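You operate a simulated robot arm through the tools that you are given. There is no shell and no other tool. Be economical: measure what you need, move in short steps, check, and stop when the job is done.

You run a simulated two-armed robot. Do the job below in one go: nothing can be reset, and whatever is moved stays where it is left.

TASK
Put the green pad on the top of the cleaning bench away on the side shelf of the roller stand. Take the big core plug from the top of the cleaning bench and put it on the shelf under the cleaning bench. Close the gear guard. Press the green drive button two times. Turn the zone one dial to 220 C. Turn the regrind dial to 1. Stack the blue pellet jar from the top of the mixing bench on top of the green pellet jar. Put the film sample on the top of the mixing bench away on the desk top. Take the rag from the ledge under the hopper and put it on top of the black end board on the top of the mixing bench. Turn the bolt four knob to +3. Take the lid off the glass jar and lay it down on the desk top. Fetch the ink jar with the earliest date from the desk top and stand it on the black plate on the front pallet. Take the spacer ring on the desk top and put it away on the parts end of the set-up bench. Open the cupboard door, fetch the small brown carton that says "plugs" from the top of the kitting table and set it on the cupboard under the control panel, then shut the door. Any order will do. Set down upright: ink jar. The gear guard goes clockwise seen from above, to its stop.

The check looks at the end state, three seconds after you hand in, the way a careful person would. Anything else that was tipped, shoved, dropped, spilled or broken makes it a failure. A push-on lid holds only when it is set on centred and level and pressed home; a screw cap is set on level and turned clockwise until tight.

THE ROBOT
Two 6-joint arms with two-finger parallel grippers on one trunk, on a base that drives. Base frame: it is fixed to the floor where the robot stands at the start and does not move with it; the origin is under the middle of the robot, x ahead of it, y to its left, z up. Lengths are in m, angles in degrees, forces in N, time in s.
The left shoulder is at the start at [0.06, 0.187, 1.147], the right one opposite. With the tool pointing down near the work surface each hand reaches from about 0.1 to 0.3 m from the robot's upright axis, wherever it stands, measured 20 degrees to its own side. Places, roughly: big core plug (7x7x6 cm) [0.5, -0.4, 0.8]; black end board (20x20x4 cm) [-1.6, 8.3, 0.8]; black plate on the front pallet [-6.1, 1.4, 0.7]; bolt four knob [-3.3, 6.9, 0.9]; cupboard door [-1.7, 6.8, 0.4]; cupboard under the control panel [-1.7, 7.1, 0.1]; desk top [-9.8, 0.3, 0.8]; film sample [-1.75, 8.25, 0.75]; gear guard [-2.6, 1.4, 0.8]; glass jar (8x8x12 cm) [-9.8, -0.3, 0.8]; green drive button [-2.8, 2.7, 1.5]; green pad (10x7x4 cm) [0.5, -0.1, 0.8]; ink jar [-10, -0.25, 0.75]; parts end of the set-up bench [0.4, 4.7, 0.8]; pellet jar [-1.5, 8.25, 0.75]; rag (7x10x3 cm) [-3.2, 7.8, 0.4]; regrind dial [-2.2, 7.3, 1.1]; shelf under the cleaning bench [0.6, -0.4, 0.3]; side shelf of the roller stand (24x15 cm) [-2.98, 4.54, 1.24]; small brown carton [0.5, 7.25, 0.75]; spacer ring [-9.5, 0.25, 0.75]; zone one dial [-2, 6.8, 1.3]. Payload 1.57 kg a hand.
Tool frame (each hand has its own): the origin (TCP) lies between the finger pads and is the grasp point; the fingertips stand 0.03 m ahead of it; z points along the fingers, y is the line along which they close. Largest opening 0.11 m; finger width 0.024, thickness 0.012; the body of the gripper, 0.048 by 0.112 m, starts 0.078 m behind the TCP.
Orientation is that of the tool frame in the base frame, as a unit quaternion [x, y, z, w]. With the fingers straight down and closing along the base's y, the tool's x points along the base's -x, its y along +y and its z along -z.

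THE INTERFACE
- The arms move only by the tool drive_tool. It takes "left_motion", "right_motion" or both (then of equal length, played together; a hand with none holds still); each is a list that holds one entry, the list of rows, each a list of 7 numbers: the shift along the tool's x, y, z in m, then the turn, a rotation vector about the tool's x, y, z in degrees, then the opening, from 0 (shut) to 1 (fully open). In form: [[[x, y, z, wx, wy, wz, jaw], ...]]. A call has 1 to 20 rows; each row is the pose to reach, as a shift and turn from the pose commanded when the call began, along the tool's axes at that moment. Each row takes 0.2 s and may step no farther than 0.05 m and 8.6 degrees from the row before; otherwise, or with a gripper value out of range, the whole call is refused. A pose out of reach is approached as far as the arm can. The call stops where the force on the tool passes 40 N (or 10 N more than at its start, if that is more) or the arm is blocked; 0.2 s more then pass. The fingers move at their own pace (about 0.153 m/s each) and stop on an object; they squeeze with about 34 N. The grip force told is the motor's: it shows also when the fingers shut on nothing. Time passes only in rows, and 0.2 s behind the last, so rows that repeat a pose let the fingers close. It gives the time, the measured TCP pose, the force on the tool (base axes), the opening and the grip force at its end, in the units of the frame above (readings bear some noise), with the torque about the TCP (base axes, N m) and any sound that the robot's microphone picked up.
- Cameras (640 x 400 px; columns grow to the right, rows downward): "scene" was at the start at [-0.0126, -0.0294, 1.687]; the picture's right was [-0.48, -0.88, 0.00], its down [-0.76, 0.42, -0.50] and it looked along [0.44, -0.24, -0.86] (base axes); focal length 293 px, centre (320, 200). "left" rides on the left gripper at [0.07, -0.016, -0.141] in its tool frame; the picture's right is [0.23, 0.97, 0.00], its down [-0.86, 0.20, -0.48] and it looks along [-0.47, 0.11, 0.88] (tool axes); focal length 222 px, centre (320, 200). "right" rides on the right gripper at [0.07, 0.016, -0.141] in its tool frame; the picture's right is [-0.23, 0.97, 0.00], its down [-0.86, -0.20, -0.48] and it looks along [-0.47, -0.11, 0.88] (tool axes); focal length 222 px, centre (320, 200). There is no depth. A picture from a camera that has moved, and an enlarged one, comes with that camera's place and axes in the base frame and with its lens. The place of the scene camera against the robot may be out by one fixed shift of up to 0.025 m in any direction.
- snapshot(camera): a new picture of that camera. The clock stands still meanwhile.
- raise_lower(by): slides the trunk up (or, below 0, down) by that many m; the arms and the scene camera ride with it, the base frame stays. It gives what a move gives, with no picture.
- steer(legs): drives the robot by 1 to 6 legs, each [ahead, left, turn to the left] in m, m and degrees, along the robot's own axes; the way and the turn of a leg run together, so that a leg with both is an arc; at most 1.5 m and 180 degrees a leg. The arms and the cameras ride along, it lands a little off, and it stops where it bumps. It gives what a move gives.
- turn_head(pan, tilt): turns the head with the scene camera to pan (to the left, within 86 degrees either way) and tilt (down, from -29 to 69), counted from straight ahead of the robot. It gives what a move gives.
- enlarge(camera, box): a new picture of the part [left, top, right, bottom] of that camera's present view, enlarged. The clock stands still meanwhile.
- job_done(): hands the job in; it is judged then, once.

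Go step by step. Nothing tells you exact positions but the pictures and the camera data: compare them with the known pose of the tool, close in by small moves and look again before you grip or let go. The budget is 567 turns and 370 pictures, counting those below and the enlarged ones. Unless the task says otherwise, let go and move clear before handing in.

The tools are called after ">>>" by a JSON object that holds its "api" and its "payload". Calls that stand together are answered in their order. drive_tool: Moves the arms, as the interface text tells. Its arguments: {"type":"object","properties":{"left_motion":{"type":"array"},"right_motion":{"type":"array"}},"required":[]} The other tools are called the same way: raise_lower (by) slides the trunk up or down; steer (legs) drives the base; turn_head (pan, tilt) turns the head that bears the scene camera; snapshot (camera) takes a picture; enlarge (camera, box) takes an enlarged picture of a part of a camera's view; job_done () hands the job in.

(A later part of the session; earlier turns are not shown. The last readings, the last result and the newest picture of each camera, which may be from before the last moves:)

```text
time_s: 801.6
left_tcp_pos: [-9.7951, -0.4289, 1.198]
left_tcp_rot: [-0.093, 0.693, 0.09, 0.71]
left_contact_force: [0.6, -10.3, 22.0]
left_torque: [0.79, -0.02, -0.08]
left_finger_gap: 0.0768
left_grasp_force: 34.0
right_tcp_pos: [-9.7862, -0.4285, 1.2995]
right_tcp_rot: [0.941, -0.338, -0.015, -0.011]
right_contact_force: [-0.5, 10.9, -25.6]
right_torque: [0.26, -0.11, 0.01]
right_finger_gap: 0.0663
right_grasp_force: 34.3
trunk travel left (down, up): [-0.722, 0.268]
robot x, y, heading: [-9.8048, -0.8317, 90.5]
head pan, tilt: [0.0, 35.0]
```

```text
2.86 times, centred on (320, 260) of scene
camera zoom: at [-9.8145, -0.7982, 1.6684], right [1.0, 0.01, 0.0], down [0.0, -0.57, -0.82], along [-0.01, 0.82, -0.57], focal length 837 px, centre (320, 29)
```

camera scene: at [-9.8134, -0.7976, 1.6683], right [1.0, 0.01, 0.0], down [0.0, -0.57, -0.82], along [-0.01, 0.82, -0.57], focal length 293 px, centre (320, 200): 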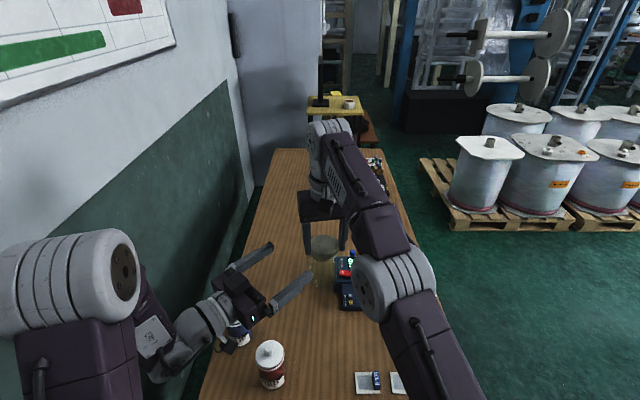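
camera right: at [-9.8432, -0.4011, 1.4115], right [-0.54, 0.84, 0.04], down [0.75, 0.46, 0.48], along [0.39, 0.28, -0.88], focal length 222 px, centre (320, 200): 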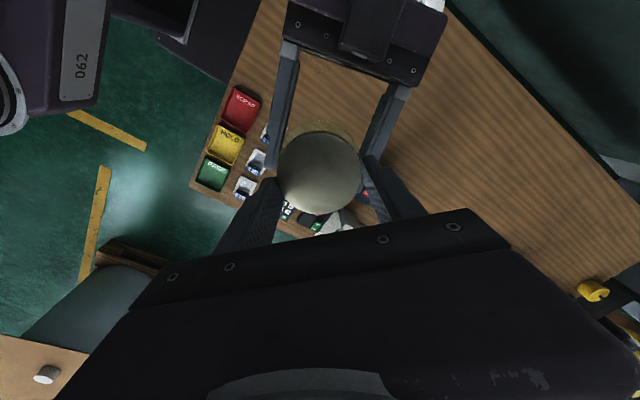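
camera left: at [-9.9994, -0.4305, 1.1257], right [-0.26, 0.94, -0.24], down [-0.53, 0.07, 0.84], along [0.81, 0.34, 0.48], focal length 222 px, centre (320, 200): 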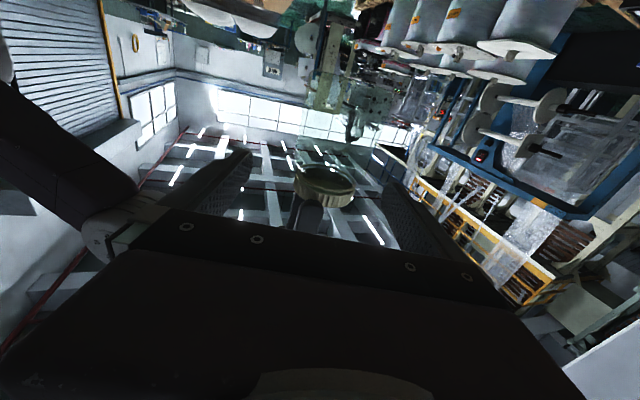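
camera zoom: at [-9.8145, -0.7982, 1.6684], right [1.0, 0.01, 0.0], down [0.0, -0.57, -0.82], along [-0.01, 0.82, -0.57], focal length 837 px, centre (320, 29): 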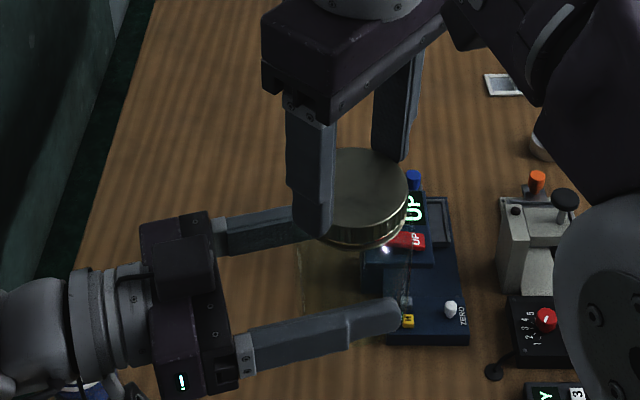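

The jar slid upward in the left hand instead. It may be a screw lid after all, so I do another full anticlockwise stroke.

>>> {"api": "drive_tool", "payload": {"right_motion": [[[0, 0, 0.004, 0, 0, 0, 0.6], [0, 0, 0.004, 0, 0, 0, 0.85], [0, 0, 0.004, 0, 0, 8, 0.85], [0, 0, 0.004, 0, 0, 16, 0.85], [0, 0, 0.004, 0, 0, 24, 0.85], [0, 0, 0.004, 0, 0, 32, 0.85], [0, 0, 0.004, 0, 0, 40, 0.85], [0, 0, 0.004, 0, 0, 48, 0.85], [0, 0, 0.004, 0, 0, 56, 0.85], [0, 0, 0.004, 0, 0, 64, 0.85], [0, 0, 0.004, 0, 0, 72, 0.85], [0, 0, 0.004, 0, 0, 80, 0.85], [0, 0, 0.004, 0, 0, 88, 0.85], [0, 0, 0.004, 0, 0, 95, 0.85], [0, 0, 0.004, 0, 0, 95, 0.5], [0, 0, 0.004, 0, 0, 95, 0.3], [0, 0, 0.004, 0, 0, 95, 0.3]]]}}

>>> {"api": "snapshot", "payload": {"camera": "right"}}

>>> {"api": "enlarge", "payload": {"camera": "scene", "box": [250, 190, 390, 330]}}

```text
time_s: 805.2
left_tcp_pos: [-9.7953, -0.4296, 1.1961]
left_tcp_rot: [-0.094, 0.693, 0.09, 0.709]
left_contact_force: [6.4, -6.7, -2.1]
left_torque: [0.51, 0.52, -0.11]
left_finger_gap: 0.0763
left_grasp_force: 33.7
right_tcp_pos: [-9.7852, -0.4273, 1.2959]
right_tcp_rot: [-0.387, 0.922, 0.017, -0.005]
right_contact_force: [-6.7, 5.1, 0.2]
right_torque: [0.12, 0.13, 0.04]
right_finger_gap: 0.0665
right_grasp_force: 33.7
trunk travel left (down, up): [-0.722, 0.268]
robot x, y, heading: [-9.7988, -0.8287, 90.7]
head pan, tilt: [0.0, 35.0]
```

```text
104 pictures are left
camera right: at [-9.8426, -0.4718, 1.436], right [-0.54, 0.84, 0.04], down [0.75, 0.46, 0.48], along [0.38, 0.28, -0.88], focal length 222 px, centre (320, 200)
```

right: 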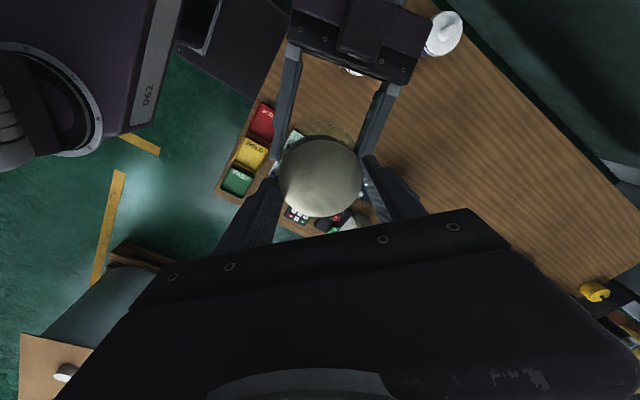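

```text
2.86 times, centred on (320, 260) of scene
camera zoom: at [-9.8145, -0.7978, 1.6683], right [1.0, 0.01, 0.0], down [0.0, -0.57, -0.82], along [-0.01, 0.82, -0.57], focal length 837 px, centre (320, 29)
```

zoom: 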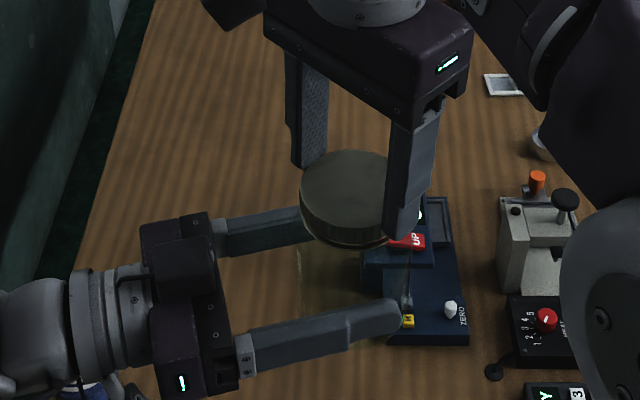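

>>> {"api": "drive_tool", "payload": {"right_motion": [[[0, 0, 0, 0, 0, -8, 0.3], [0, 0, 0, 0, 0, -16, 0.3], [0, 0, 0, 0, 0, -24, 0.3], [0, 0, 0, 0, 0, -32, 0.3], [0, 0, 0, 0, 0, -40, 0.3], [0, 0, 0, 0, 0, -48, 0.3], [0, 0, 0, 0, 0, -56, 0.3], [0, 0, 0, 0, 0, -64, 0.3], [0, 0, 0, 0, 0, -72, 0.3], [0, 0, 0, 0, 0, -80, 0.3], [0, 0, 0, 0, 0, -88, 0.3], [0, 0, 0, 0, 0, -95, 0.3]]]}}

>>> {"api": "drive_tool", "payload": {"right_motion": [[[0, 0, -0.006, 0, 0, 0, 0.3], [0, 0, -0.012, 0, 0, 0, 0.3], [0, 0, -0.018, 0, 0, 0, 0.3], [0, 0, -0.024, 0, 0, 0, 0.3]]], "left_motion": [[[0, 0, 0, 0, 0, 0, 0.4], [0, 0, 0, 0, 0, 0, 0.4], [0, 0, 0, 0, 0, 0, 0.4], [0, 0, 0, 0, 0, 0, 0.4]]]}}

>>> {"api": "enlarge", "payload": {"camera": "scene", "box": [250, 190, 390, 330]}}

```text
time_s: 807.8
left_tcp_pos: [-9.796, -0.4277, 1.1978]
left_tcp_rot: [-0.095, 0.694, 0.091, 0.708]
left_contact_force: [-11.0, -6.3, -11.5]
left_torque: [0.89, -0.39, 0.01]
left_finger_gap: 0.0765
left_grasp_force: 33.9
right_tcp_pos: [-9.7843, -0.4284, 1.2954]
right_tcp_rot: [0.942, -0.336, -0.014, -0.01]
right_contact_force: [11.7, 6.2, 8.8]
right_torque: [-0.32, -0.65, -0.05]
right_finger_gap: 0.0667
right_grasp_force: 34.3
trunk travel left (down, up): [-0.722, 0.268]
robot x, y, heading: [-9.8033, -0.8291, 90.3]
head pan, tilt: [0.0, 35.0]
```

```text
time_s: 808.8
left_tcp_pos: [-9.796, -0.4289, 1.1977]
left_tcp_rot: [-0.094, 0.692, 0.091, 0.71]
left_contact_force: [3.0, -4.6, 22.9]
left_torque: [0.77, 0.03, -0.08]
left_finger_gap: 0.0763
left_grasp_force: 34.3
right_tcp_pos: [-9.7851, -0.4293, 1.3199]
right_tcp_rot: [0.942, -0.336, -0.014, -0.01]
right_contact_force: [-3.4, 5.3, -25.2]
right_torque: [-0.19, 0.16, 0.04]
right_finger_gap: 0.0665
right_grasp_force: 34.6
trunk travel left (down, up): [-0.722, 0.268]
robot x, y, heading: [-9.8043, -0.8308, 90.3]
head pan, tilt: [0.0, 35.0]
```

```text
2.86 times, centred on (320, 260) of scene
camera zoom: at [-9.8145, -0.7978, 1.6683], right [1.0, 0.01, 0.0], down [0.0, -0.57, -0.82], along [-0.01, 0.82, -0.57], focal length 837 px, centre (320, 29)
```

zoom: 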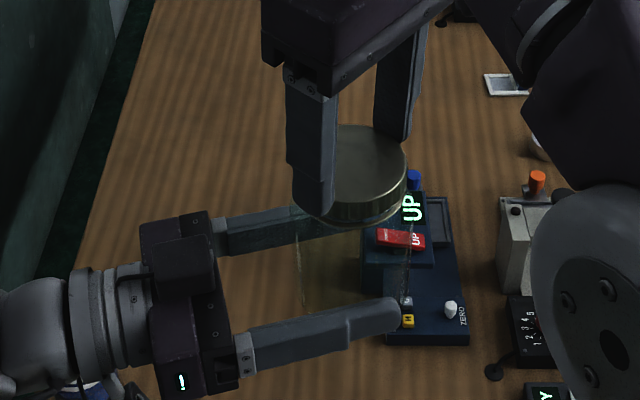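

I push the jar back down into the left hand and make two more anticlockwise strokes.

>>> {"api": "drive_tool", "payload": {"right_motion": [[[0, 0, 0.012, 0, 0, 0, 0.3], [0, 0, 0.024, 0, 0, 0, 0.3], [0, 0, 0.036, 0, 0, 0, 0.3], [0, 0, 0.048, 0, 0, 0, 0.3], [0, 0, 0.044, 0, 0, 0, 0.3]]]}}

>>> {"api": "drive_tool", "payload": {"right_motion": [[[0, 0, 0, 0, 0, 0, 0.6], [0, 0, 0, 0, 0, 0, 0.85], [0, 0, 0, 0, 0, 8, 0.85], [0, 0, 0, 0, 0, 16, 0.85], [0, 0, 0, 0, 0, 24, 0.85], [0, 0, 0, 0, 0, 32, 0.85], [0, 0, 0, 0, 0, 40, 0.85], [0, 0, 0, 0, 0, 48, 0.85], [0, 0, 0, 0, 0, 56, 0.85], [0, 0, 0, 0, 0, 64, 0.85], [0, 0, 0, 0, 0, 72, 0.85], [0, 0, 0, 0, 0, 80, 0.85], [0, 0, 0, 0, 0, 88, 0.85], [0, 0, 0, 0, 0, 96, 0.85], [0, 0, 0, 0, 0, 100, 0.85], [0, 0, 0, 0, 0, 100, 0.5], [0, 0, 0, 0, 0, 100, 0.3], [0, 0, 0, 0, 0, 100, 0.3]]]}}

>>> {"api": "drive_tool", "payload": {"right_motion": [[[0, 0, 0, 0, 0, -8, 0.3], [0, 0, 0, 0, 0, -16, 0.3], [0, 0, 0, 0, 0, -24, 0.3], [0, 0, 0, 0, 0, -32, 0.3], [0, 0, 0, 0, 0, -40, 0.3], [0, 0, 0, 0, 0, -48, 0.3], [0, 0, 0, 0, 0, -56, 0.3], [0, 0, 0, 0, 0, -64, 0.3], [0, 0, 0, 0, 0, -72, 0.3], [0, 0, 0, 0, 0, -80, 0.3], [0, 0, 0, 0, 0, -88, 0.3], [0, 0, 0, 0, 0, -96, 0.3], [0, 0, 0, 0, 0, -100, 0.3]]]}}

>>> {"api": "enlarge", "payload": {"camera": "scene", "box": [250, 190, 390, 330]}}

```text
time_s: 810.0
left_tcp_pos: [-9.7947, -0.4293, 1.1968]
left_tcp_rot: [-0.094, 0.693, 0.09, 0.709]
left_contact_force: [3.0, -2.1, -7.0]
left_torque: [-0.77, 0.49, -0.02]
left_finger_gap: 0.0765
left_grasp_force: 33.9
right_tcp_pos: [-9.7865, -0.4285, 1.2735]
right_tcp_rot: [0.941, -0.338, -0.014, -0.01]
right_contact_force: [-2.7, 1.3, 3.6]
right_torque: [0.86, -0.23, 0.05]
right_finger_gap: 0.0666
right_grasp_force: 33.8
trunk travel left (down, up): [-0.722, 0.268]
robot x, y, heading: [-9.8067, -0.8281, 90.5]
head pan, tilt: [0.0, 35.0]
```

```text
time_s: 813.8
left_tcp_pos: [-9.795, -0.4302, 1.1956]
left_tcp_rot: [-0.094, 0.694, 0.09, 0.708]
left_contact_force: [13.2, -14.8, -0.7]
left_torque: [0.61, 0.52, -0.16]
left_finger_gap: 0.0768
left_grasp_force: 34.0
right_tcp_pos: [-9.7853, -0.4274, 1.2756]
right_tcp_rot: [-0.346, 0.938, 0.018, -0.004]
right_contact_force: [-12.1, 14.3, -1.7]
right_torque: [0.59, 0.48, -0.02]
right_finger_gap: 0.0661
right_grasp_force: 33.9
trunk travel left (down, up): [-0.722, 0.268]
robot x, y, heading: [-9.8009, -0.8297, 90.7]
head pan, tilt: [0.0, 35.0]
```

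```text
time_s: 816.6
left_tcp_pos: [-9.795, -0.4285, 1.1959]
left_tcp_rot: [-0.095, 0.693, 0.091, 0.708]
left_contact_force: [18.4, -5.6, -4.1]
left_torque: [0.28, 0.83, 0.09]
left_finger_gap: 0.0767
left_grasp_force: 34.1
right_tcp_pos: [-9.7855, -0.4274, 1.2762]
right_tcp_rot: [0.942, -0.335, -0.015, -0.01]
right_contact_force: [-19.4, 5.7, 0.8]
right_torque: [0.18, 0.72, -0.14]
right_finger_gap: 0.0662
right_grasp_force: 33.1
trunk travel left (down, up): [-0.722, 0.268]
robot x, y, heading: [-9.8007, -0.8281, 90.6]
head pan, tilt: [0.0, 35.0]
```

```text
2.86 times, centred on (320, 260) of scene
camera zoom: at [-9.8145, -0.7979, 1.6684], right [1.0, 0.01, 0.0], down [0.0, -0.57, -0.82], along [-0.01, 0.82, -0.57], focal length 837 px, centre (320, 29)
```

zoom: 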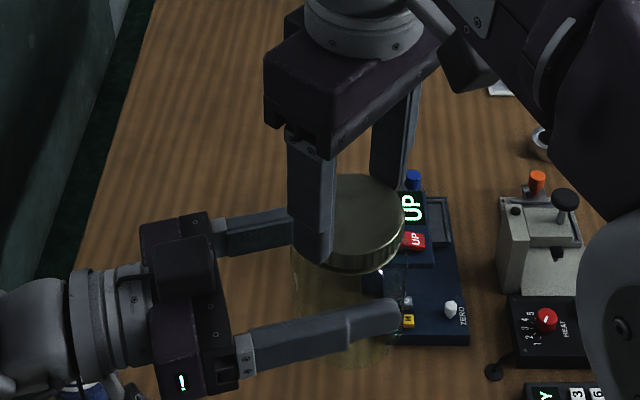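

>>> {"api": "drive_tool", "payload": {"right_motion": [[[0, 0, 0, 0, 0, 0, 0.6], [0, 0, 0, 0, 0, 0, 0.85], [0, 0, 0, 0, 0, 8, 0.85], [0, 0, 0, 0, 0, 16, 0.85], [0, 0, 0, 0, 0, 24, 0.85], [0, 0, 0, 0, 0, 32, 0.85], [0, 0, 0, 0, 0, 40, 0.85], [0, 0, 0, 0, 0, 48, 0.85], [0, 0, 0, 0, 0, 56, 0.85], [0, 0, 0, 0, 0, 64, 0.85], [0, 0, 0, 0, 0, 72, 0.85], [0, 0, 0, 0, 0, 80, 0.85], [0, 0, 0, 0, 0, 88, 0.85], [0, 0, 0, 0, 0, 96, 0.85], [0, 0, 0, 0, 0, 100, 0.85], [0, 0, 0, 0, 0, 100, 0.5], [0, 0, 0, 0, 0, 100, 0.3], [0, 0, 0, 0, 0, 100, 0.3]]]}}

>>> {"api": "drive_tool", "payload": {"right_motion": [[[0, 0, 0, 0, 0, -8, 0.3], [0, 0, 0, 0, 0, -16, 0.3], [0, 0, 0, 0, 0, -24, 0.3], [0, 0, 0, 0, 0, -32, 0.3], [0, 0, 0, 0, 0, -40, 0.3], [0, 0, 0, 0, 0, -48, 0.3], [0, 0, 0, 0, 0, -56, 0.3], [0, 0, 0, 0, 0, -64, 0.3], [0, 0, 0, 0, 0, -72, 0.3], [0, 0, 0, 0, 0, -80, 0.3], [0, 0, 0, 0, 0, -88, 0.3], [0, 0, 0, 0, 0, -96, 0.3], [0, 0, 0, 0, 0, -100, 0.3]]]}}

>>> {"api": "drive_tool", "payload": {"right_motion": [[[0, 0, -0.006, 0, 0, 0, 0.3], [0, 0, -0.012, 0, 0, 0, 0.3], [0, 0, -0.018, 0, 0, 0, 0.3]]]}}

>>> {"api": "snapshot", "payload": {"camera": "right"}}

```text
time_s: 820.4
left_tcp_pos: [-9.7958, -0.4289, 1.1968]
left_tcp_rot: [-0.093, 0.694, 0.09, 0.708]
left_contact_force: [-0.3, 0.0, -3.0]
left_torque: [0.0, 0.04, 0.03]
left_finger_gap: 0.0769
left_grasp_force: 33.6
right_tcp_pos: [-9.7861, -0.4266, 1.2758]
right_tcp_rot: [-0.346, 0.938, 0.017, -0.005]
right_contact_force: [-0.3, -0.4, -0.1]
right_torque: [-0.01, 0.04, 0.0]
right_finger_gap: 0.0657
right_grasp_force: 33.9
trunk travel left (down, up): [-0.722, 0.268]
robot x, y, heading: [-9.8023, -0.8296, 90.6]
head pan, tilt: [0.0, 35.0]
```

```text
time_s: 823.2
left_tcp_pos: [-9.7953, -0.4282, 1.196]
left_tcp_rot: [-0.094, 0.695, 0.09, 0.708]
left_contact_force: [5.0, 0.9, -22.1]
left_torque: [0.44, 0.46, 0.15]
left_finger_gap: 0.0768
left_grasp_force: 34.2
right_tcp_pos: [-9.7868, -0.4277, 1.2759]
right_tcp_rot: [0.942, -0.335, -0.016, -0.01]
right_contact_force: [-5.5, -1.3, 19.0]
right_torque: [-0.54, 0.14, -0.14]
right_finger_gap: 0.0658
right_grasp_force: 33.9
trunk travel left (down, up): [-0.722, 0.268]
robot x, y, heading: [-9.8027, -0.8281, 90.7]
head pan, tilt: [0.0, 35.0]
```

```text
time_s: 824.0
left_tcp_pos: [-9.7954, -0.4298, 1.1968]
left_tcp_rot: [-0.095, 0.693, 0.091, 0.709]
left_contact_force: [-0.1, 0.5, -1.6]
left_torque: [-0.07, 0.03, 0.03]
left_finger_gap: 0.0768
left_grasp_force: 34.5
right_tcp_pos: [-9.786, -0.4277, 1.2933]
right_tcp_rot: [0.941, -0.337, -0.015, -0.01]
right_contact_force: [-1.0, 0.2, 0.7]
right_torque: [0.0, -0.05, 0.0]
right_finger_gap: 0.0659
right_grasp_force: 34.0
trunk travel left (down, up): [-0.722, 0.268]
robot x, y, heading: [-9.8041, -0.828, 90.4]
head pan, tilt: [0.0, 35.0]
```

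```text
100 pictures are left
camera right: at [-9.7391, -0.4897, 1.4313], right [-0.79, -0.61, 0.0], down [-0.52, 0.68, 0.51], along [-0.31, 0.4, -0.86], focal length 222 px, centre (320, 200)
```

right: 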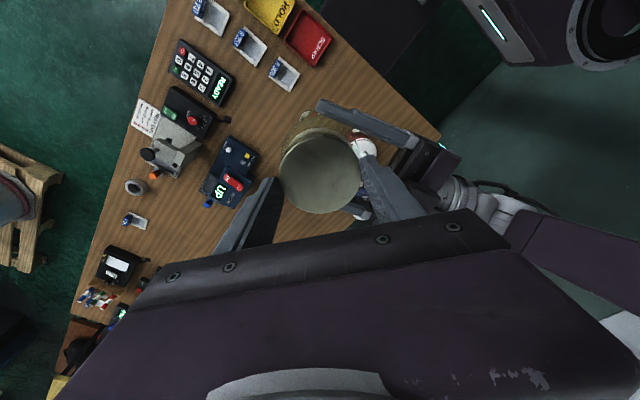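

The lid is off. I move the right hand (with the lid) aside, and swing the left hand with the open jar upright out to the left.

>>> {"api": "drive_tool", "payload": {"right_motion": [[[0, 0, -0.01, 0, 0, 0, 0.3], [0.03, -0.025, -0.01, 0, 0, 0, 0.3], [0.06, -0.05, -0.01, 0, 0, 0, 0.3], [0.09, -0.075, -0.01, 0, 0, 0, 0.3], [0.12, -0.1, -0.01, 0, 0, 0, 0.3]]]}}

>>> {"api": "drive_tool", "payload": {"left_motion": [[[0, 0.01, -0.03, -7, 0, 0, 0.4], [0, 0.02, -0.06, -14, 0, 0, 0.4], [0, 0.03, -0.09, -21, 0, 0, 0.4], [0, 0.04, -0.12, -28, 0, 0, 0.4], [0, 0.05, -0.15, -35, 0, 0, 0.4], [0, 0.06, -0.18, -42, 0, 0, 0.4], [0, 0.07, -0.21, -49, 0, 0, 0.4], [0, 0.08, -0.24, -56, 0, 0, 0.4], [0, 0.08, -0.26, -63, 0, 0, 0.4], [0, 0.08, -0.27, -70, 0, 0, 0.4]]]}}

>>> {"api": "snapshot", "payload": {"camera": "scene"}}

```text
time_s: 825.2
left_tcp_pos: [-9.7935, -0.4285, 1.1962]
left_tcp_rot: [-0.094, 0.695, 0.091, 0.707]
left_contact_force: [0.2, -0.4, -2.5]
left_torque: [-0.06, 0.03, 0.02]
left_finger_gap: 0.0764
left_grasp_force: 34.2
right_tcp_pos: [-9.6273, -0.4295, 1.3003]
right_tcp_rot: [0.942, -0.336, -0.015, -0.01]
right_contact_force: [-0.2, 0.2, -1.2]
right_torque: [-0.02, -0.01, -0.03]
right_finger_gap: 0.0662
right_grasp_force: 34.5
trunk travel left (down, up): [-0.722, 0.268]
robot x, y, heading: [-9.8023, -0.8273, 90.6]
head pan, tilt: [0.0, 35.0]
```

```text
time_s: 827.4
left_tcp_pos: [-10.1301, -0.3744, 1.1932]
left_tcp_rot: [-0.485, 0.516, 0.472, 0.526]
left_contact_force: [0.0, 0.4, -2.1]
left_torque: [-0.06, 0.01, 0.0]
left_finger_gap: 0.0766
left_grasp_force: 33.2
left hand out of reach, approached as far as the arm can: row 4, 5, 6, 7, 8, 9, 10
right_tcp_pos: [-9.6272, -0.4293, 1.2988]
right_tcp_rot: [0.941, -0.337, -0.014, -0.009]
right_contact_force: [0.4, 0.0, -0.3]
right_torque: [-0.03, 0.02, -0.01]
right_finger_gap: 0.0659
right_grasp_force: 34.1
trunk travel left (down, up): [-0.722, 0.268]
robot x, y, heading: [-9.7983, -0.8307, 90.5]
head pan, tilt: [0.0, 35.0]
```

```text
99 pictures are left
camera scene: at [-9.8143, -0.7972, 1.6683], right [1.0, 0.01, 0.0], down [0.0, -0.57, -0.82], along [-0.01, 0.82, -0.57], focal length 293 px, centre (320, 200)
```

scene: 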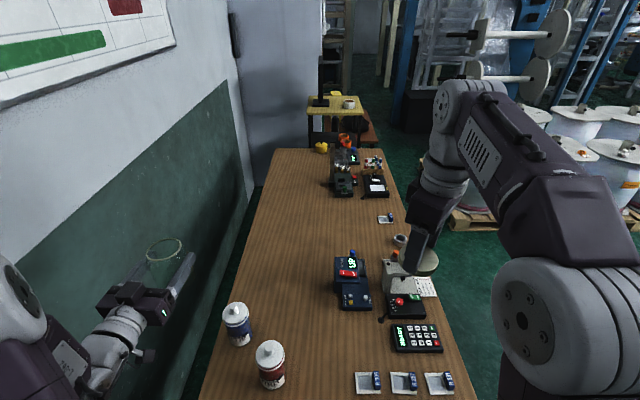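

The jar is open. I bring the lid over free desk space at about (-9.795, -0.48) and lower it with the arm.

>>> {"api": "drive_tool", "payload": {"right_motion": [[[-0.02, 0.03, 0.02, 0, 0, 0, 0.3], [-0.04, 0.06, 0.05, 0, 0, 0, 0.3], [-0.06, 0.09, 0.08, 0, 0, 0, 0.3], [-0.08, 0.12, 0.11, 0, 0, 0, 0.3], [-0.098, 0.145, 0.14, 0, 0, 0, 0.3], [-0.098, 0.145, 0.18, 0, 0, 0, 0.3], [-0.098, 0.145, 0.22, 0, 0, 0, 0.3], [-0.098, 0.145, 0.26, 0, 0, 0, 0.3], [-0.098, 0.145, 0.3, 0, 0, 0, 0.3], [-0.098, 0.145, 0.34, 0, 0, 0, 0.3], [-0.098, 0.145, 0.38, 0, 0, 0, 0.3]]]}}

>>> {"api": "snapshot", "payload": {"camera": "right"}}

>>> {"api": "snapshot", "payload": {"camera": "scene"}}

```text
time_s: 829.8
left_tcp_pos: [-10.1281, -0.374, 1.1932]
left_tcp_rot: [-0.485, 0.516, 0.471, 0.526]
left_contact_force: [-0.5, 1.1, -2.2]
left_torque: [-0.07, 0.0, -0.01]
left_finger_gap: 0.0769
left_grasp_force: 33.8
right_tcp_pos: [-9.8059, -0.4625, 0.9215]
right_tcp_rot: [0.941, -0.338, -0.015, -0.01]
right_contact_force: [-0.1, 0.1, -0.9]
right_torque: [-0.01, -0.01, -0.02]
right_finger_gap: 0.0655
right_grasp_force: 34.3
trunk travel left (down, up): [-0.722, 0.268]
robot x, y, heading: [-9.8015, -0.8313, 90.8]
head pan, tilt: [0.0, 35.0]
```

```text
98 pictures are left
camera right: at [-9.7601, -0.5262, 1.0586], right [-0.79, -0.61, 0.0], down [-0.52, 0.68, 0.51], along [-0.31, 0.4, -0.86], focal length 222 px, centre (320, 200)
```

right: 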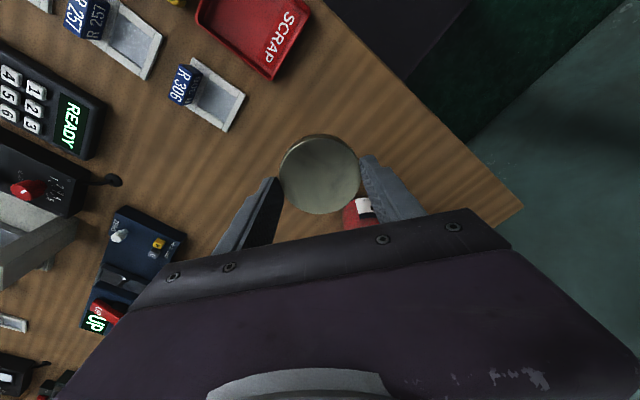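

```text
97 pictures are left
camera scene: at [-9.8153, -0.7965, 1.6684], right [1.0, 0.01, 0.0], down [0.01, -0.57, -0.82], along [-0.01, 0.82, -0.57], focal length 293 px, centre (320, 200)
```

scene: 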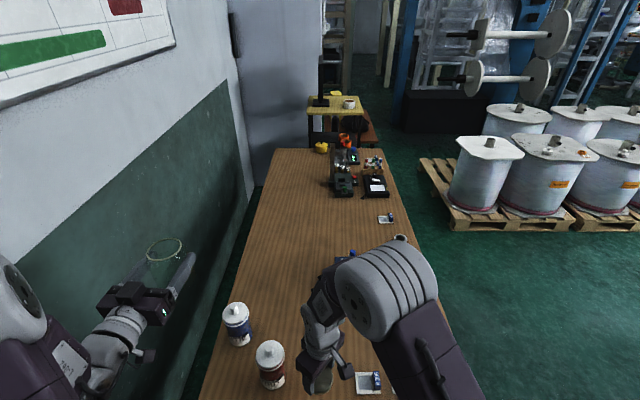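

>>> {"api": "drive_tool", "payload": {"right_motion": [[[0.03, 0.011, 0.0, 0, 0, 0, 0.3], [0.03, 0.011, 0.04, 0, 0, 0, 0.3], [0.03, 0.011, 0.08, 0, 0, 0, 0.3], [0.03, 0.011, 0.1, 0, 0, 0, 0.3]]]}}

>>> {"api": "drive_tool", "payload": {"right_motion": [[[0, 0, 0.004, 0, 0, 0, 0.3], [0, 0, 0.008, 0, 0, 0, 0.3], [0, 0, 0.012, 0, 0, 0, 0.3]]]}}

>>> {"api": "drive_tool", "payload": {"right_motion": [[[0, 0, 0.004, 0, 0, 0, 0.3], [0, 0, 0.008, 0, 0, 0, 0.3], [0, 0, 0.012, 0, 0, 0, 0.3]]]}}

```text
time_s: 830.8
left_tcp_pos: [-10.1291, -0.3752, 1.1932]
left_tcp_rot: [-0.484, 0.517, 0.471, 0.526]
left_contact_force: [-0.2, 0.4, -2.6]
left_torque: [-0.03, 0.02, 0.0]
left_finger_gap: 0.0764
left_grasp_force: 34.3
right_tcp_pos: [-9.7898, -0.4907, 0.8214]
right_tcp_rot: [0.941, -0.338, -0.016, -0.01]
right_contact_force: [-0.6, 0.0, 0.0]
right_torque: [0.02, 0.01, -0.01]
right_finger_gap: 0.0659
right_grasp_force: 34.3
trunk travel left (down, up): [-0.722, 0.268]
robot x, y, heading: [-9.8003, -0.8244, 90.5]
head pan, tilt: [0.0, 35.0]
```

```text
time_s: 831.6
left_tcp_pos: [-10.1279, -0.3761, 1.1928]
left_tcp_rot: [-0.484, 0.517, 0.471, 0.526]
left_contact_force: [-0.3, -0.2, -2.0]
left_torque: [-0.02, -0.03, -0.04]
left_finger_gap: 0.0765
left_grasp_force: 33.9
right_tcp_pos: [-9.7902, -0.4915, 0.8092]
right_tcp_rot: [0.941, -0.338, -0.014, -0.01]
right_contact_force: [-0.3, 0.3, -0.2]
right_torque: [0.0, 0.01, -0.02]
right_finger_gap: 0.0658
right_grasp_force: 34.1
trunk travel left (down, up): [-0.722, 0.268]
robot x, y, heading: [-9.8015, -0.8269, 90.6]
head pan, tilt: [0.0, 35.0]
```

```text
time_s: 832.4
left_tcp_pos: [-10.1285, -0.378, 1.1947]
left_tcp_rot: [-0.485, 0.515, 0.471, 0.527]
left_contact_force: [-0.3, 0.7, -2.1]
left_torque: [-0.04, -0.02, -0.01]
left_finger_gap: 0.0767
left_grasp_force: 34.1
right_tcp_pos: [-9.79, -0.4907, 0.8012]
right_tcp_rot: [0.942, -0.336, -0.015, -0.012]
right_contact_force: [5.1, -4.0, 30.4]
right_torque: [-1.09, -0.04, 0.18]
right_finger_gap: 0.0661
right_grasp_force: 34.4
trunk travel left (down, up): [-0.722, 0.268]
robot x, y, heading: [-9.8037, -0.8306, 90.4]
head pan, tilt: [0.0, 35.0]
stopped in row 3 (right hand): the force on the tool passed its limit (the readings are from after the stop); the commanded pose is now the measured one
```

The lid is on the desk. I ease, open and lift the right hand away.

>>> {"api": "drive_tool", "payload": {"right_motion": [[[0, 0, -0.003, 0, 0, 0, 0.5], [0, 0, -0.003, 0, 0, 0, 0.7], [0, 0, -0.003, 0, 0, 0, 0.8], [0, 0, -0.04, 0, 0, 0, 0.8], [0, 0, -0.085, 0, 0, 0, 0.8], [0, 0, -0.13, 0, 0, 0, 0.8], [0, 0, -0.175, 0, 0, 0, 0.8], [0, 0, -0.22, 0, 0, 0, 0.8], [0, 0, -0.265, 0, 0, 0, 0.8], [0, 0, -0.31, 0, 0, 0, 0.8]]]}}

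>>> {"api": "snapshot", "payload": {"camera": "right"}}

```text
time_s: 834.6
left_tcp_pos: [-10.1291, -0.376, 1.1944]
left_tcp_rot: [-0.484, 0.516, 0.472, 0.526]
left_contact_force: [0.2, -0.4, -2.6]
left_torque: [-0.02, 0.02, 0.0]
left_finger_gap: 0.0766
left_grasp_force: 34.0
right_tcp_pos: [-9.7837, -0.5007, 1.109]
right_tcp_rot: [0.941, -0.337, -0.017, -0.011]
right_contact_force: [0.2, -0.6, 0.0]
right_torque: [0.01, -0.04, -0.01]
right_finger_gap: 0.0881
right_grasp_force: 0.2
trunk travel left (down, up): [-0.722, 0.268]
robot x, y, heading: [-9.8029, -0.8301, 90.4]
head pan, tilt: [0.0, 35.0]
```

```text
96 pictures are left
camera right: at [-9.737, -0.5626, 1.2461], right [-0.79, -0.61, 0.0], down [-0.52, 0.68, 0.51], along [-0.31, 0.41, -0.86], focal length 222 px, centre (320, 200)
```

right: 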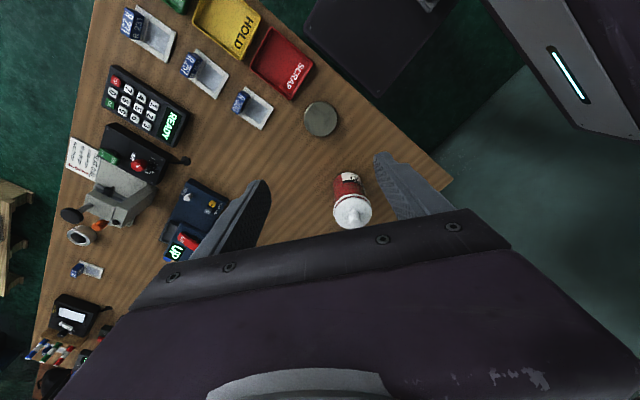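

The lid lies flat. Next I set the jar back: the right hand will take it from above. I raise and turn the right hand aside, then swing the left hand with the jar back to the centre.

>>> {"api": "drive_tool", "payload": {"right_motion": [[[0.02, -0.02, -0.03, 0, 0, 7, 0.9], [0.04, -0.04, -0.06, 0, 0, 14, 1], [0.06, -0.06, -0.09, 0, 0, 21, 1], [0.075, -0.08, -0.12, 0, 0, 28, 1], [0.085, -0.1, -0.15, 0, 0, 35, 1], [0.085, -0.12, -0.18, 0, 0, 42, 1], [0.085, -0.14, -0.2, 0, 0, 50, 1]]]}}

>>> {"api": "drive_tool", "payload": {"left_motion": [[[0, -0.03, -0.005, 7, 0, 0, 0.4], [0, -0.065, -0.01, 14, 0, 0, 0.4], [0, -0.1, -0.015, 21, 0, 0, 0.4], [0, -0.135, -0.02, 28, 0, 0, 0.4], [0, -0.17, -0.025, 35, 0, 0, 0.4], [0, -0.205, -0.03, 42, 0, 0, 0.4], [0, -0.24, -0.035, 49, 0, 0, 0.4], [0, -0.275, -0.04, 56, 0, 0, 0.4], [0, -0.305, -0.045, 63, 0, 0, 0.4], [0, -0.33, -0.05, 70, 0, 0, 0.4]]]}}

>>> {"api": "snapshot", "payload": {"camera": "scene"}}

>>> {"api": "snapshot", "payload": {"camera": "right"}}

```text
time_s: 836.2
left_tcp_pos: [-10.128, -0.3763, 1.1933]
left_tcp_rot: [-0.485, 0.516, 0.471, 0.526]
left_contact_force: [-0.3, -0.9, -2.0]
left_torque: [0.03, 0.01, 0.01]
left_finger_gap: 0.0766
left_grasp_force: 34.2
right_tcp_pos: [-9.6236, -0.4521, 1.3062]
right_tcp_rot: [0.709, -0.705, -0.019, -0.003]
right_contact_force: [-0.6, 0.0, 0.6]
right_torque: [-0.01, 0.01, -0.02]
right_finger_gap: 0.1099
right_grasp_force: 0.1
trunk travel left (down, up): [-0.722, 0.268]
robot x, y, heading: [-9.8033, -0.8293, 90.5]
head pan, tilt: [0.0, 35.0]
```

```text
time_s: 838.4
left_tcp_pos: [-9.8054, -0.4536, 1.1992]
left_tcp_rot: [-0.094, 0.694, 0.089, 0.708]
left_contact_force: [0.4, -0.3, -2.4]
left_torque: [0.03, 0.0, -0.02]
left_finger_gap: 0.0763
left_grasp_force: 34.1
left hand out of reach, approached as far as the arm can: row 2, 3, 4, 5, 6
right_tcp_pos: [-9.6222, -0.4525, 1.3057]
right_tcp_rot: [0.71, -0.704, -0.019, -0.003]
right_contact_force: [0.0, 0.7, -0.4]
right_torque: [0.03, 0.02, -0.01]
right_finger_gap: 0.11
right_grasp_force: 0.1
trunk travel left (down, up): [-0.722, 0.268]
robot x, y, heading: [-9.8033, -0.8277, 90.4]
head pan, tilt: [0.0, 35.0]
```

```text
95 pictures are left
camera scene: at [-9.8136, -0.7972, 1.6683], right [1.0, 0.01, 0.0], down [0.0, -0.57, -0.82], along [-0.01, 0.82, -0.57], focal length 293 px, centre (320, 200)
```

scene: 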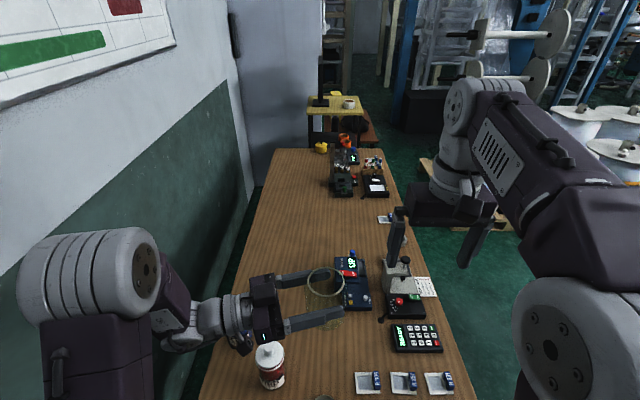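

```text
94 pictures are left
camera right: at [-9.6358, -0.5275, 1.4442], right [-0.98, 0.22, 0.03], down [0.2, 0.84, 0.5], along [0.08, 0.49, -0.87], focal length 222 px, centre (320, 200)
```

right: 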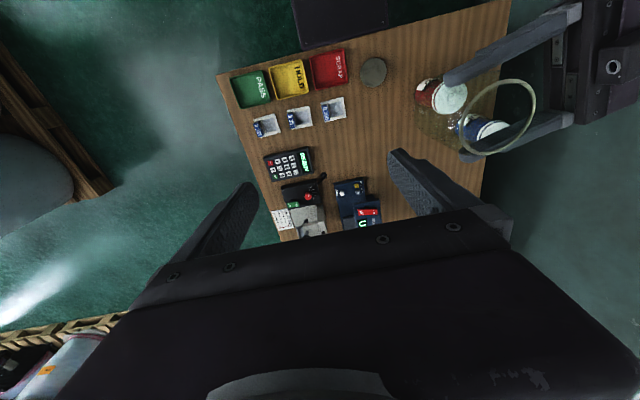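

I bring the right hand above the jar's rim and look.

>>> {"api": "drive_tool", "payload": {"right_motion": [[[0, 0.035, -0.02, 0, 0, 0, 1], [0, 0.07, -0.03, 0, 0, 0, 1], [0, 0.105, -0.03, 0, 0, 0, 1], [0, 0.145, -0.03, 0, 0, 0, 1], [0, 0.186, -0.03, 0, 0, 0, 1]]]}}

>>> {"api": "snapshot", "payload": {"camera": "right"}}

>>> {"api": "enlarge", "payload": {"camera": "scene", "box": [220, 220, 400, 360]}}

```text
time_s: 839.6
left_tcp_pos: [-9.8064, -0.4538, 1.1993]
left_tcp_rot: [-0.095, 0.692, 0.089, 0.71]
left_contact_force: [1.0, -1.2, -3.2]
left_torque: [-0.01, -0.01, 0.01]
left_finger_gap: 0.0766
left_grasp_force: 33.5
right_tcp_pos: [-9.8124, -0.4516, 1.3417]
right_tcp_rot: [0.71, -0.704, -0.021, -0.004]
right_contact_force: [-1.6, 0.8, 0.6]
right_torque: [-0.02, 0.01, 0.03]
right_finger_gap: 0.11
right_grasp_force: 0.1
trunk travel left (down, up): [-0.722, 0.268]
robot x, y, heading: [-9.8039, -0.8268, 90.4]
head pan, tilt: [0.0, 35.0]
```

```text
93 pictures are left
camera right: at [-9.825, -0.5269, 1.4784], right [-0.98, 0.22, 0.03], down [0.2, 0.84, 0.5], along [0.08, 0.5, -0.86], focal length 222 px, centre (320, 200)
```

right: 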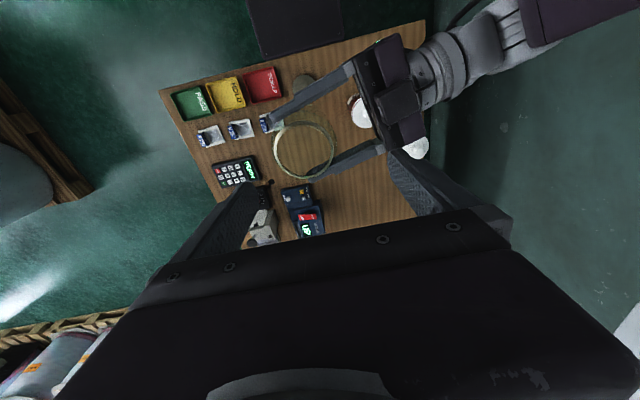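

```text
2.86 times, centred on (310, 290) of scene
camera zoom: at [-9.8168, -0.7968, 1.6683], right [1.0, 0.01, 0.0], down [0.01, -0.57, -0.82], along [-0.01, 0.82, -0.57], focal length 837 px, centre (349, -57)
```

zoom: 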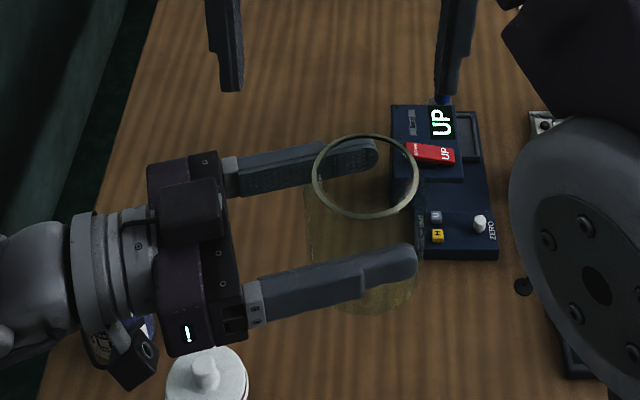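

>>> {"api": "drive_tool", "payload": {"right_motion": [[[0.007, -0.013, 0.03, 0, 0, 0, 1], [0.007, -0.013, 0.065, 0, 0, 0, 1], [0.007, -0.013, 0.1, 0, 0, 0, 1], [0.007, -0.013, 0.1, 0, 0, 0, 0.8], [0.007, -0.013, 0.1, 0, 0, 0, 0.6], [0.007, -0.013, 0.1, 0, 0, 0, 0.5], [0.007, -0.013, 0.1, 0, 0, 0, 0.5]]]}}

>>> {"api": "enlarge", "payload": {"camera": "scene", "box": [220, 220, 400, 360]}}

```text
time_s: 841.2
left_tcp_pos: [-9.8042, -0.4539, 1.2003]
left_tcp_rot: [-0.096, 0.693, 0.091, 0.708]
left_contact_force: [-29.4, 1.2, -2.3]
left_torque: [-0.1, -0.38, 0.11]
left_finger_gap: 0.0768
left_grasp_force: 34.0
right_tcp_pos: [-9.7992, -0.4574, 1.2421]
right_tcp_rot: [0.711, -0.703, -0.017, -0.005]
right_contact_force: [30.7, -1.1, -0.1]
right_torque: [0.03, -0.84, -0.25]
right_finger_gap: 0.0821
right_grasp_force: 15.0
trunk travel left (down, up): [-0.722, 0.268]
robot x, y, heading: [-9.7994, -0.8305, 90.6]
head pan, tilt: [0.0, 35.0]
```

```text
2.86 times, centred on (310, 290) of scene
camera zoom: at [-9.8143, -0.7981, 1.6684], right [1.0, 0.01, 0.0], down [0.0, -0.57, -0.82], along [-0.01, 0.82, -0.57], focal length 837 px, centre (349, -57)
```

zoom: 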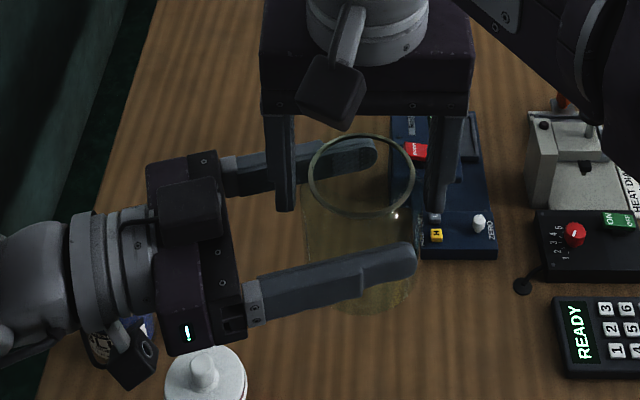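

>>> {"api": "drive_tool", "payload": {"right_motion": [[[0, -0.003, 0, 0, 0, 0, 0.5], [0, -0.004, 0, 0, 0, 0, 0.5], [0, -0.004, 0, 0, 0, 0, 0.4], [0, -0.004, 0, 0, 0, 0, 0.4]]]}}

```text
time_s: 842.2
left_tcp_pos: [-9.8036, -0.4551, 1.2005]
left_tcp_rot: [-0.094, 0.693, 0.09, 0.709]
left_contact_force: [-5.9, 9.8, 3.4]
left_torque: [-0.58, 0.4, 0.28]
left_finger_gap: 0.0765
left_grasp_force: 34.1
right_tcp_pos: [-9.7968, -0.4586, 1.2413]
right_tcp_rot: [0.711, -0.703, -0.019, -0.002]
right_contact_force: [5.0, -9.5, -3.6]
right_torque: [0.11, -0.7, -0.27]
right_finger_gap: 0.0794
right_grasp_force: 34.2
trunk travel left (down, up): [-0.722, 0.268]
robot x, y, heading: [-9.8052, -0.8316, 90.4]
head pan, tilt: [0.0, 35.0]
```

The right hand holds the jar. The left opens and withdraws.

>>> {"api": "drive_tool", "payload": {"left_motion": [[[0, 0, 0, 0, 0, 0, 0.85], [0, 0, 0, 0, 0, 0, 1], [0, 0, -0.04, 0, 0, 0, 1], [0, 0, -0.08, 0, 0, 0, 1], [0, 0, -0.12, -7, 0, 0, 1], [0, 0.01, -0.15, -14, 0, 0, 1], [0, 0.02, -0.18, -21, 0, 0, 1], [0, 0.03, -0.2, -28, 0, 0, 1], [0, 0.04, -0.22, -35, 0, 0, 1], [0, 0.05, -0.24, -42, 0, 0, 1], [0, 0.06, -0.26, -49, 0, 0, 1], [0, 0.07, -0.27, -56, 0, 0, 1], [0, 0.07, -0.28, -63, 0, 0, 1], [0, 0.07, -0.28, -70, 0, 0, 1]]]}}

>>> {"api": "snapshot", "payload": {"camera": "scene"}}

```text
time_s: 845.2
left_tcp_pos: [-10.1631, -0.4225, 1.1896]
left_tcp_rot: [-0.484, 0.517, 0.471, 0.526]
left_contact_force: [-0.7, 0.2, -0.3]
left_torque: [0.01, 0.02, -0.03]
left_finger_gap: 0.1099
left_grasp_force: 0.0
left hand out of reach, approached as far as the arm can: row 10, 11, 12, 13, 14
right_tcp_pos: [-9.7965, -0.4573, 1.2427]
right_tcp_rot: [0.711, -0.703, -0.02, -0.003]
right_contact_force: [0.7, 0.4, 0.3]
right_torque: [-0.01, 0.0, 0.0]
right_finger_gap: 0.0794
right_grasp_force: 34.4
trunk travel left (down, up): [-0.722, 0.268]
robot x, y, heading: [-9.8034, -0.8292, 90.4]
head pan, tilt: [0.0, 35.0]
```

```text
90 pictures are left
camera scene: at [-9.8144, -0.7973, 1.6683], right [1.0, 0.01, 0.0], down [0.0, -0.57, -0.82], along [-0.01, 0.82, -0.57], focal length 293 px, centre (320, 200)
```

scene: 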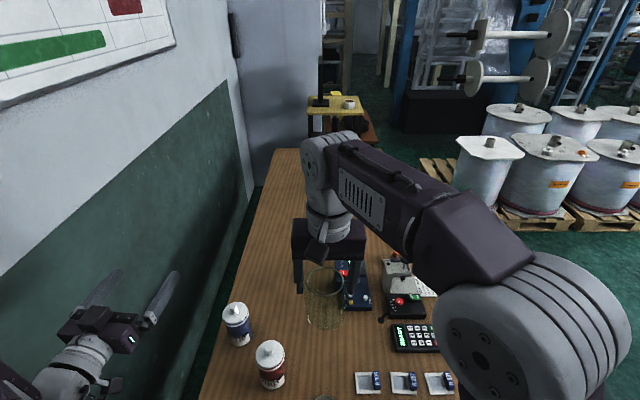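

I put the jar back to its place with the right arm: forward 0.13, then down.

>>> {"api": "drive_tool", "payload": {"right_motion": [[[0, 0, 0.04, 0, 0, 0, 0.4], [-0.03, 0, 0.08, 0, 0, 0, 0.4], [-0.06, 0, 0.12, 0, 0, 0, 0.4], [-0.09, 0, 0.16, 0, 0, 0, 0.4], [-0.12, 0, 0.2, 0, 0, 0, 0.4], [-0.132, 0, 0.24, 0, 0, 0, 0.4], [-0.132, 0, 0.28, 0, 0, 0, 0.4], [-0.132, 0, 0.32, 0, 0, 0, 0.4]]]}}

>>> {"api": "snapshot", "payload": {"camera": "right"}}

>>> {"api": "enlarge", "payload": {"camera": "scene", "box": [220, 230, 420, 390]}}

```text
time_s: 847.0
left_tcp_pos: [-10.1638, -0.421, 1.1879]
left_tcp_rot: [-0.483, 0.518, 0.471, 0.526]
left_contact_force: [-0.4, -0.1, -0.1]
left_torque: [0.02, 0.01, -0.03]
left_finger_gap: 0.11
left_grasp_force: 0.0
right_tcp_pos: [-9.8034, -0.3145, 0.9248]
right_tcp_rot: [0.711, -0.703, -0.02, -0.003]
right_contact_force: [0.5, 0.4, -0.5]
right_torque: [0.01, -0.02, 0.01]
right_finger_gap: 0.0795
right_grasp_force: 33.8
trunk travel left (down, up): [-0.722, 0.268]
robot x, y, heading: [-9.8024, -0.8287, 90.6]
head pan, tilt: [0.0, 35.0]
```

```text
89 pictures are left
camera right: at [-9.8159, -0.3898, 1.0626], right [-0.98, 0.22, 0.03], down [0.2, 0.84, 0.5], along [0.08, 0.49, -0.87], focal length 222 px, centre (320, 200)
```

right: 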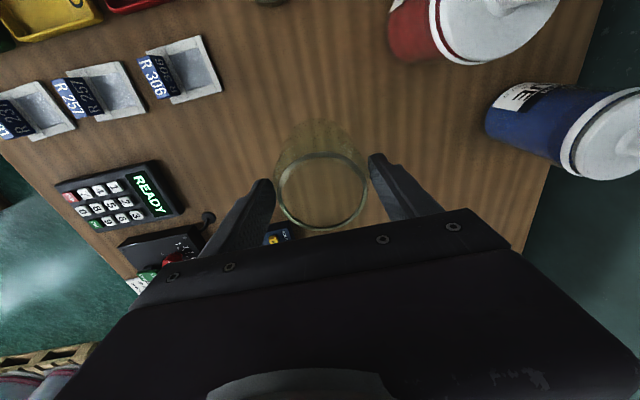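

```text
2.50 times, centred on (320, 310) of scene
camera zoom: at [-9.8147, -0.7962, 1.6684], right [1.0, 0.01, 0.0], down [0.0, -0.57, -0.82], along [-0.01, 0.82, -0.57], focal length 733 px, centre (320, -75)
```

zoom: 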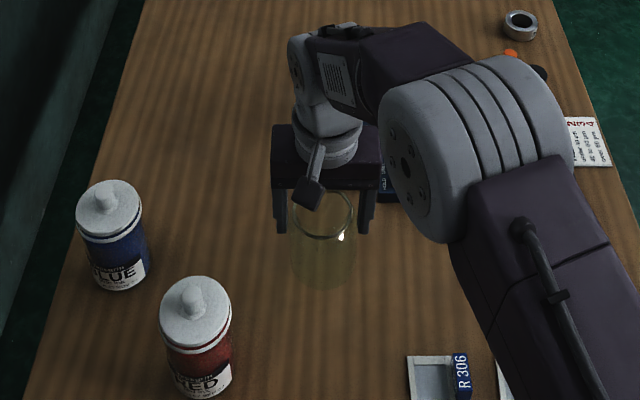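

>>> {"api": "drive_tool", "payload": {"right_motion": [[[0, 0, 0.01, 0, 0, 0, 0.4], [0, 0, 0.02, 0, 0, 0, 0.4], [0, 0, 0.028, 0, 0, 0, 0.4]]]}}

>>> {"api": "drive_tool", "payload": {"right_motion": [[[0, 0, 0.004, 0, 0, 0, 0.4], [0, 0, 0.008, 0, 0, 0, 0.4], [0, 0, 0.012, 0, 0, 0, 0.4]]]}}

>>> {"api": "drive_tool", "payload": {"right_motion": [[[0, 0, 0.004, 0, 0, 0, 0.4], [0, 0, 0.008, 0, 0, 0, 0.4], [0, 0, 0.012, 0, 0, 0, 0.4]]]}}

```text
time_s: 847.8
left_tcp_pos: [-10.1628, -0.4238, 1.1887]
left_tcp_rot: [-0.482, 0.518, 0.47, 0.528]
left_contact_force: [0.0, 0.3, 0.3]
left_torque: [-0.04, 0.02, 0.04]
left_finger_gap: 0.11
left_grasp_force: 0.0
right_tcp_pos: [-9.8051, -0.3154, 0.897]
right_tcp_rot: [0.711, -0.703, -0.02, -0.005]
right_contact_force: [-0.5, 0.2, -0.1]
right_torque: [0.03, -0.04, -0.02]
right_finger_gap: 0.0794
right_grasp_force: 34.6
trunk travel left (down, up): [-0.722, 0.268]
robot x, y, heading: [-9.8049, -0.83, 90.4]
head pan, tilt: [0.0, 35.0]
```

```text
time_s: 848.6
left_tcp_pos: [-10.1628, -0.4232, 1.1879]
left_tcp_rot: [-0.484, 0.517, 0.471, 0.527]
left_contact_force: [1.0, 1.0, -0.2]
left_torque: [0.01, 0.01, -0.01]
left_finger_gap: 0.1097
left_grasp_force: 0.0
right_tcp_pos: [-9.8056, -0.3138, 0.8844]
right_tcp_rot: [0.711, -0.703, -0.019, -0.003]
right_contact_force: [-0.5, 0.0, -0.8]
right_torque: [-0.02, 0.0, -0.02]
right_finger_gap: 0.0791
right_grasp_force: 33.7
trunk travel left (down, up): [-0.722, 0.268]
robot x, y, heading: [-9.807, -0.829, 90.3]
head pan, tilt: [0.0, 35.0]
```

```text
time_s: 849.4
left_tcp_pos: [-10.1632, -0.422, 1.189]
left_tcp_rot: [-0.483, 0.517, 0.471, 0.527]
left_contact_force: [0.3, 0.1, -0.8]
left_torque: [-0.01, 0.0, 0.0]
left_finger_gap: 0.1097
left_grasp_force: 0.0
right_tcp_pos: [-9.8054, -0.3144, 0.8731]
right_tcp_rot: [0.711, -0.703, -0.019, -0.003]
right_contact_force: [0.3, -0.1, -0.5]
right_torque: [-0.03, -0.01, 0.0]
right_finger_gap: 0.0793
right_grasp_force: 33.7
trunk travel left (down, up): [-0.722, 0.268]
robot x, y, heading: [-9.8049, -0.8291, 90.6]
head pan, tilt: [0.0, 35.0]
```

>>> {"api": "drive_tool", "payload": {"right_motion": [[[0, 0, 0.004, 0, 0, 0, 0.4], [0, 0, 0.008, 0, 0, 0, 0.4], [0, 0, 0.012, 0, 0, 0, 0.4]]]}}

>>> {"api": "drive_tool", "payload": {"right_motion": [[[0, 0, 0.004, 0, 0, 0, 0.4], [0, 0, 0.008, 0, 0, 0, 0.4], [0, 0, 0.012, 0, 0, 0, 0.4]]]}}

>>> {"api": "enlarge", "payload": {"camera": "scene", "box": [220, 230, 420, 390]}}

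```text
time_s: 850.2
left_tcp_pos: [-10.1634, -0.4265, 1.1899]
left_tcp_rot: [-0.482, 0.517, 0.471, 0.528]
left_contact_force: [0.4, 0.4, -0.2]
left_torque: [0.0, -0.01, 0.03]
left_finger_gap: 0.1097
left_grasp_force: 0.0
right_tcp_pos: [-9.8046, -0.315, 0.8649]
right_tcp_rot: [0.711, -0.703, -0.024, -0.004]
right_contact_force: [5.6, -0.6, 17.5]
right_torque: [0.0, -0.08, 0.0]
right_finger_gap: 0.0797
right_grasp_force: 34.7
trunk travel left (down, up): [-0.722, 0.268]
robot x, y, heading: [-9.801, -0.8288, 90.8]
head pan, tilt: [0.0, 35.0]
```

```text
time_s: 851.0
left_tcp_pos: [-10.162, -0.4269, 1.1904]
left_tcp_rot: [-0.482, 0.517, 0.472, 0.527]
left_contact_force: [0.4, 0.7, -0.1]
left_torque: [-0.02, -0.02, 0.01]
left_finger_gap: 0.1099
left_grasp_force: 0.0
right_tcp_pos: [-9.8063, -0.3152, 0.8531]
right_tcp_rot: [0.711, -0.703, -0.021, -0.004]
right_contact_force: [1.6, 1.1, 22.5]
right_torque: [-0.2, -0.55, 0.03]
right_finger_gap: 0.0796
right_grasp_force: 33.9
trunk travel left (down, up): [-0.722, 0.268]
robot x, y, heading: [-9.8027, -0.8311, 90.7]
head pan, tilt: [0.0, 35.0]
```

```text
2.50 times, centred on (320, 310) of scene
camera zoom: at [-9.814, -0.8024, 1.6686], right [1.0, 0.01, 0.0], down [0.0, -0.57, -0.82], along [-0.01, 0.82, -0.57], focal length 733 px, centre (320, -75)
```

zoom: 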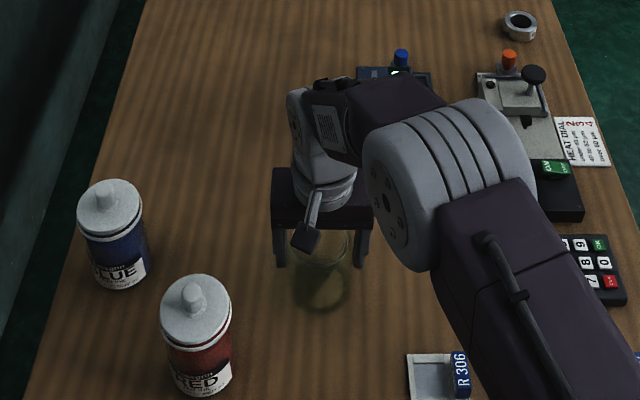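

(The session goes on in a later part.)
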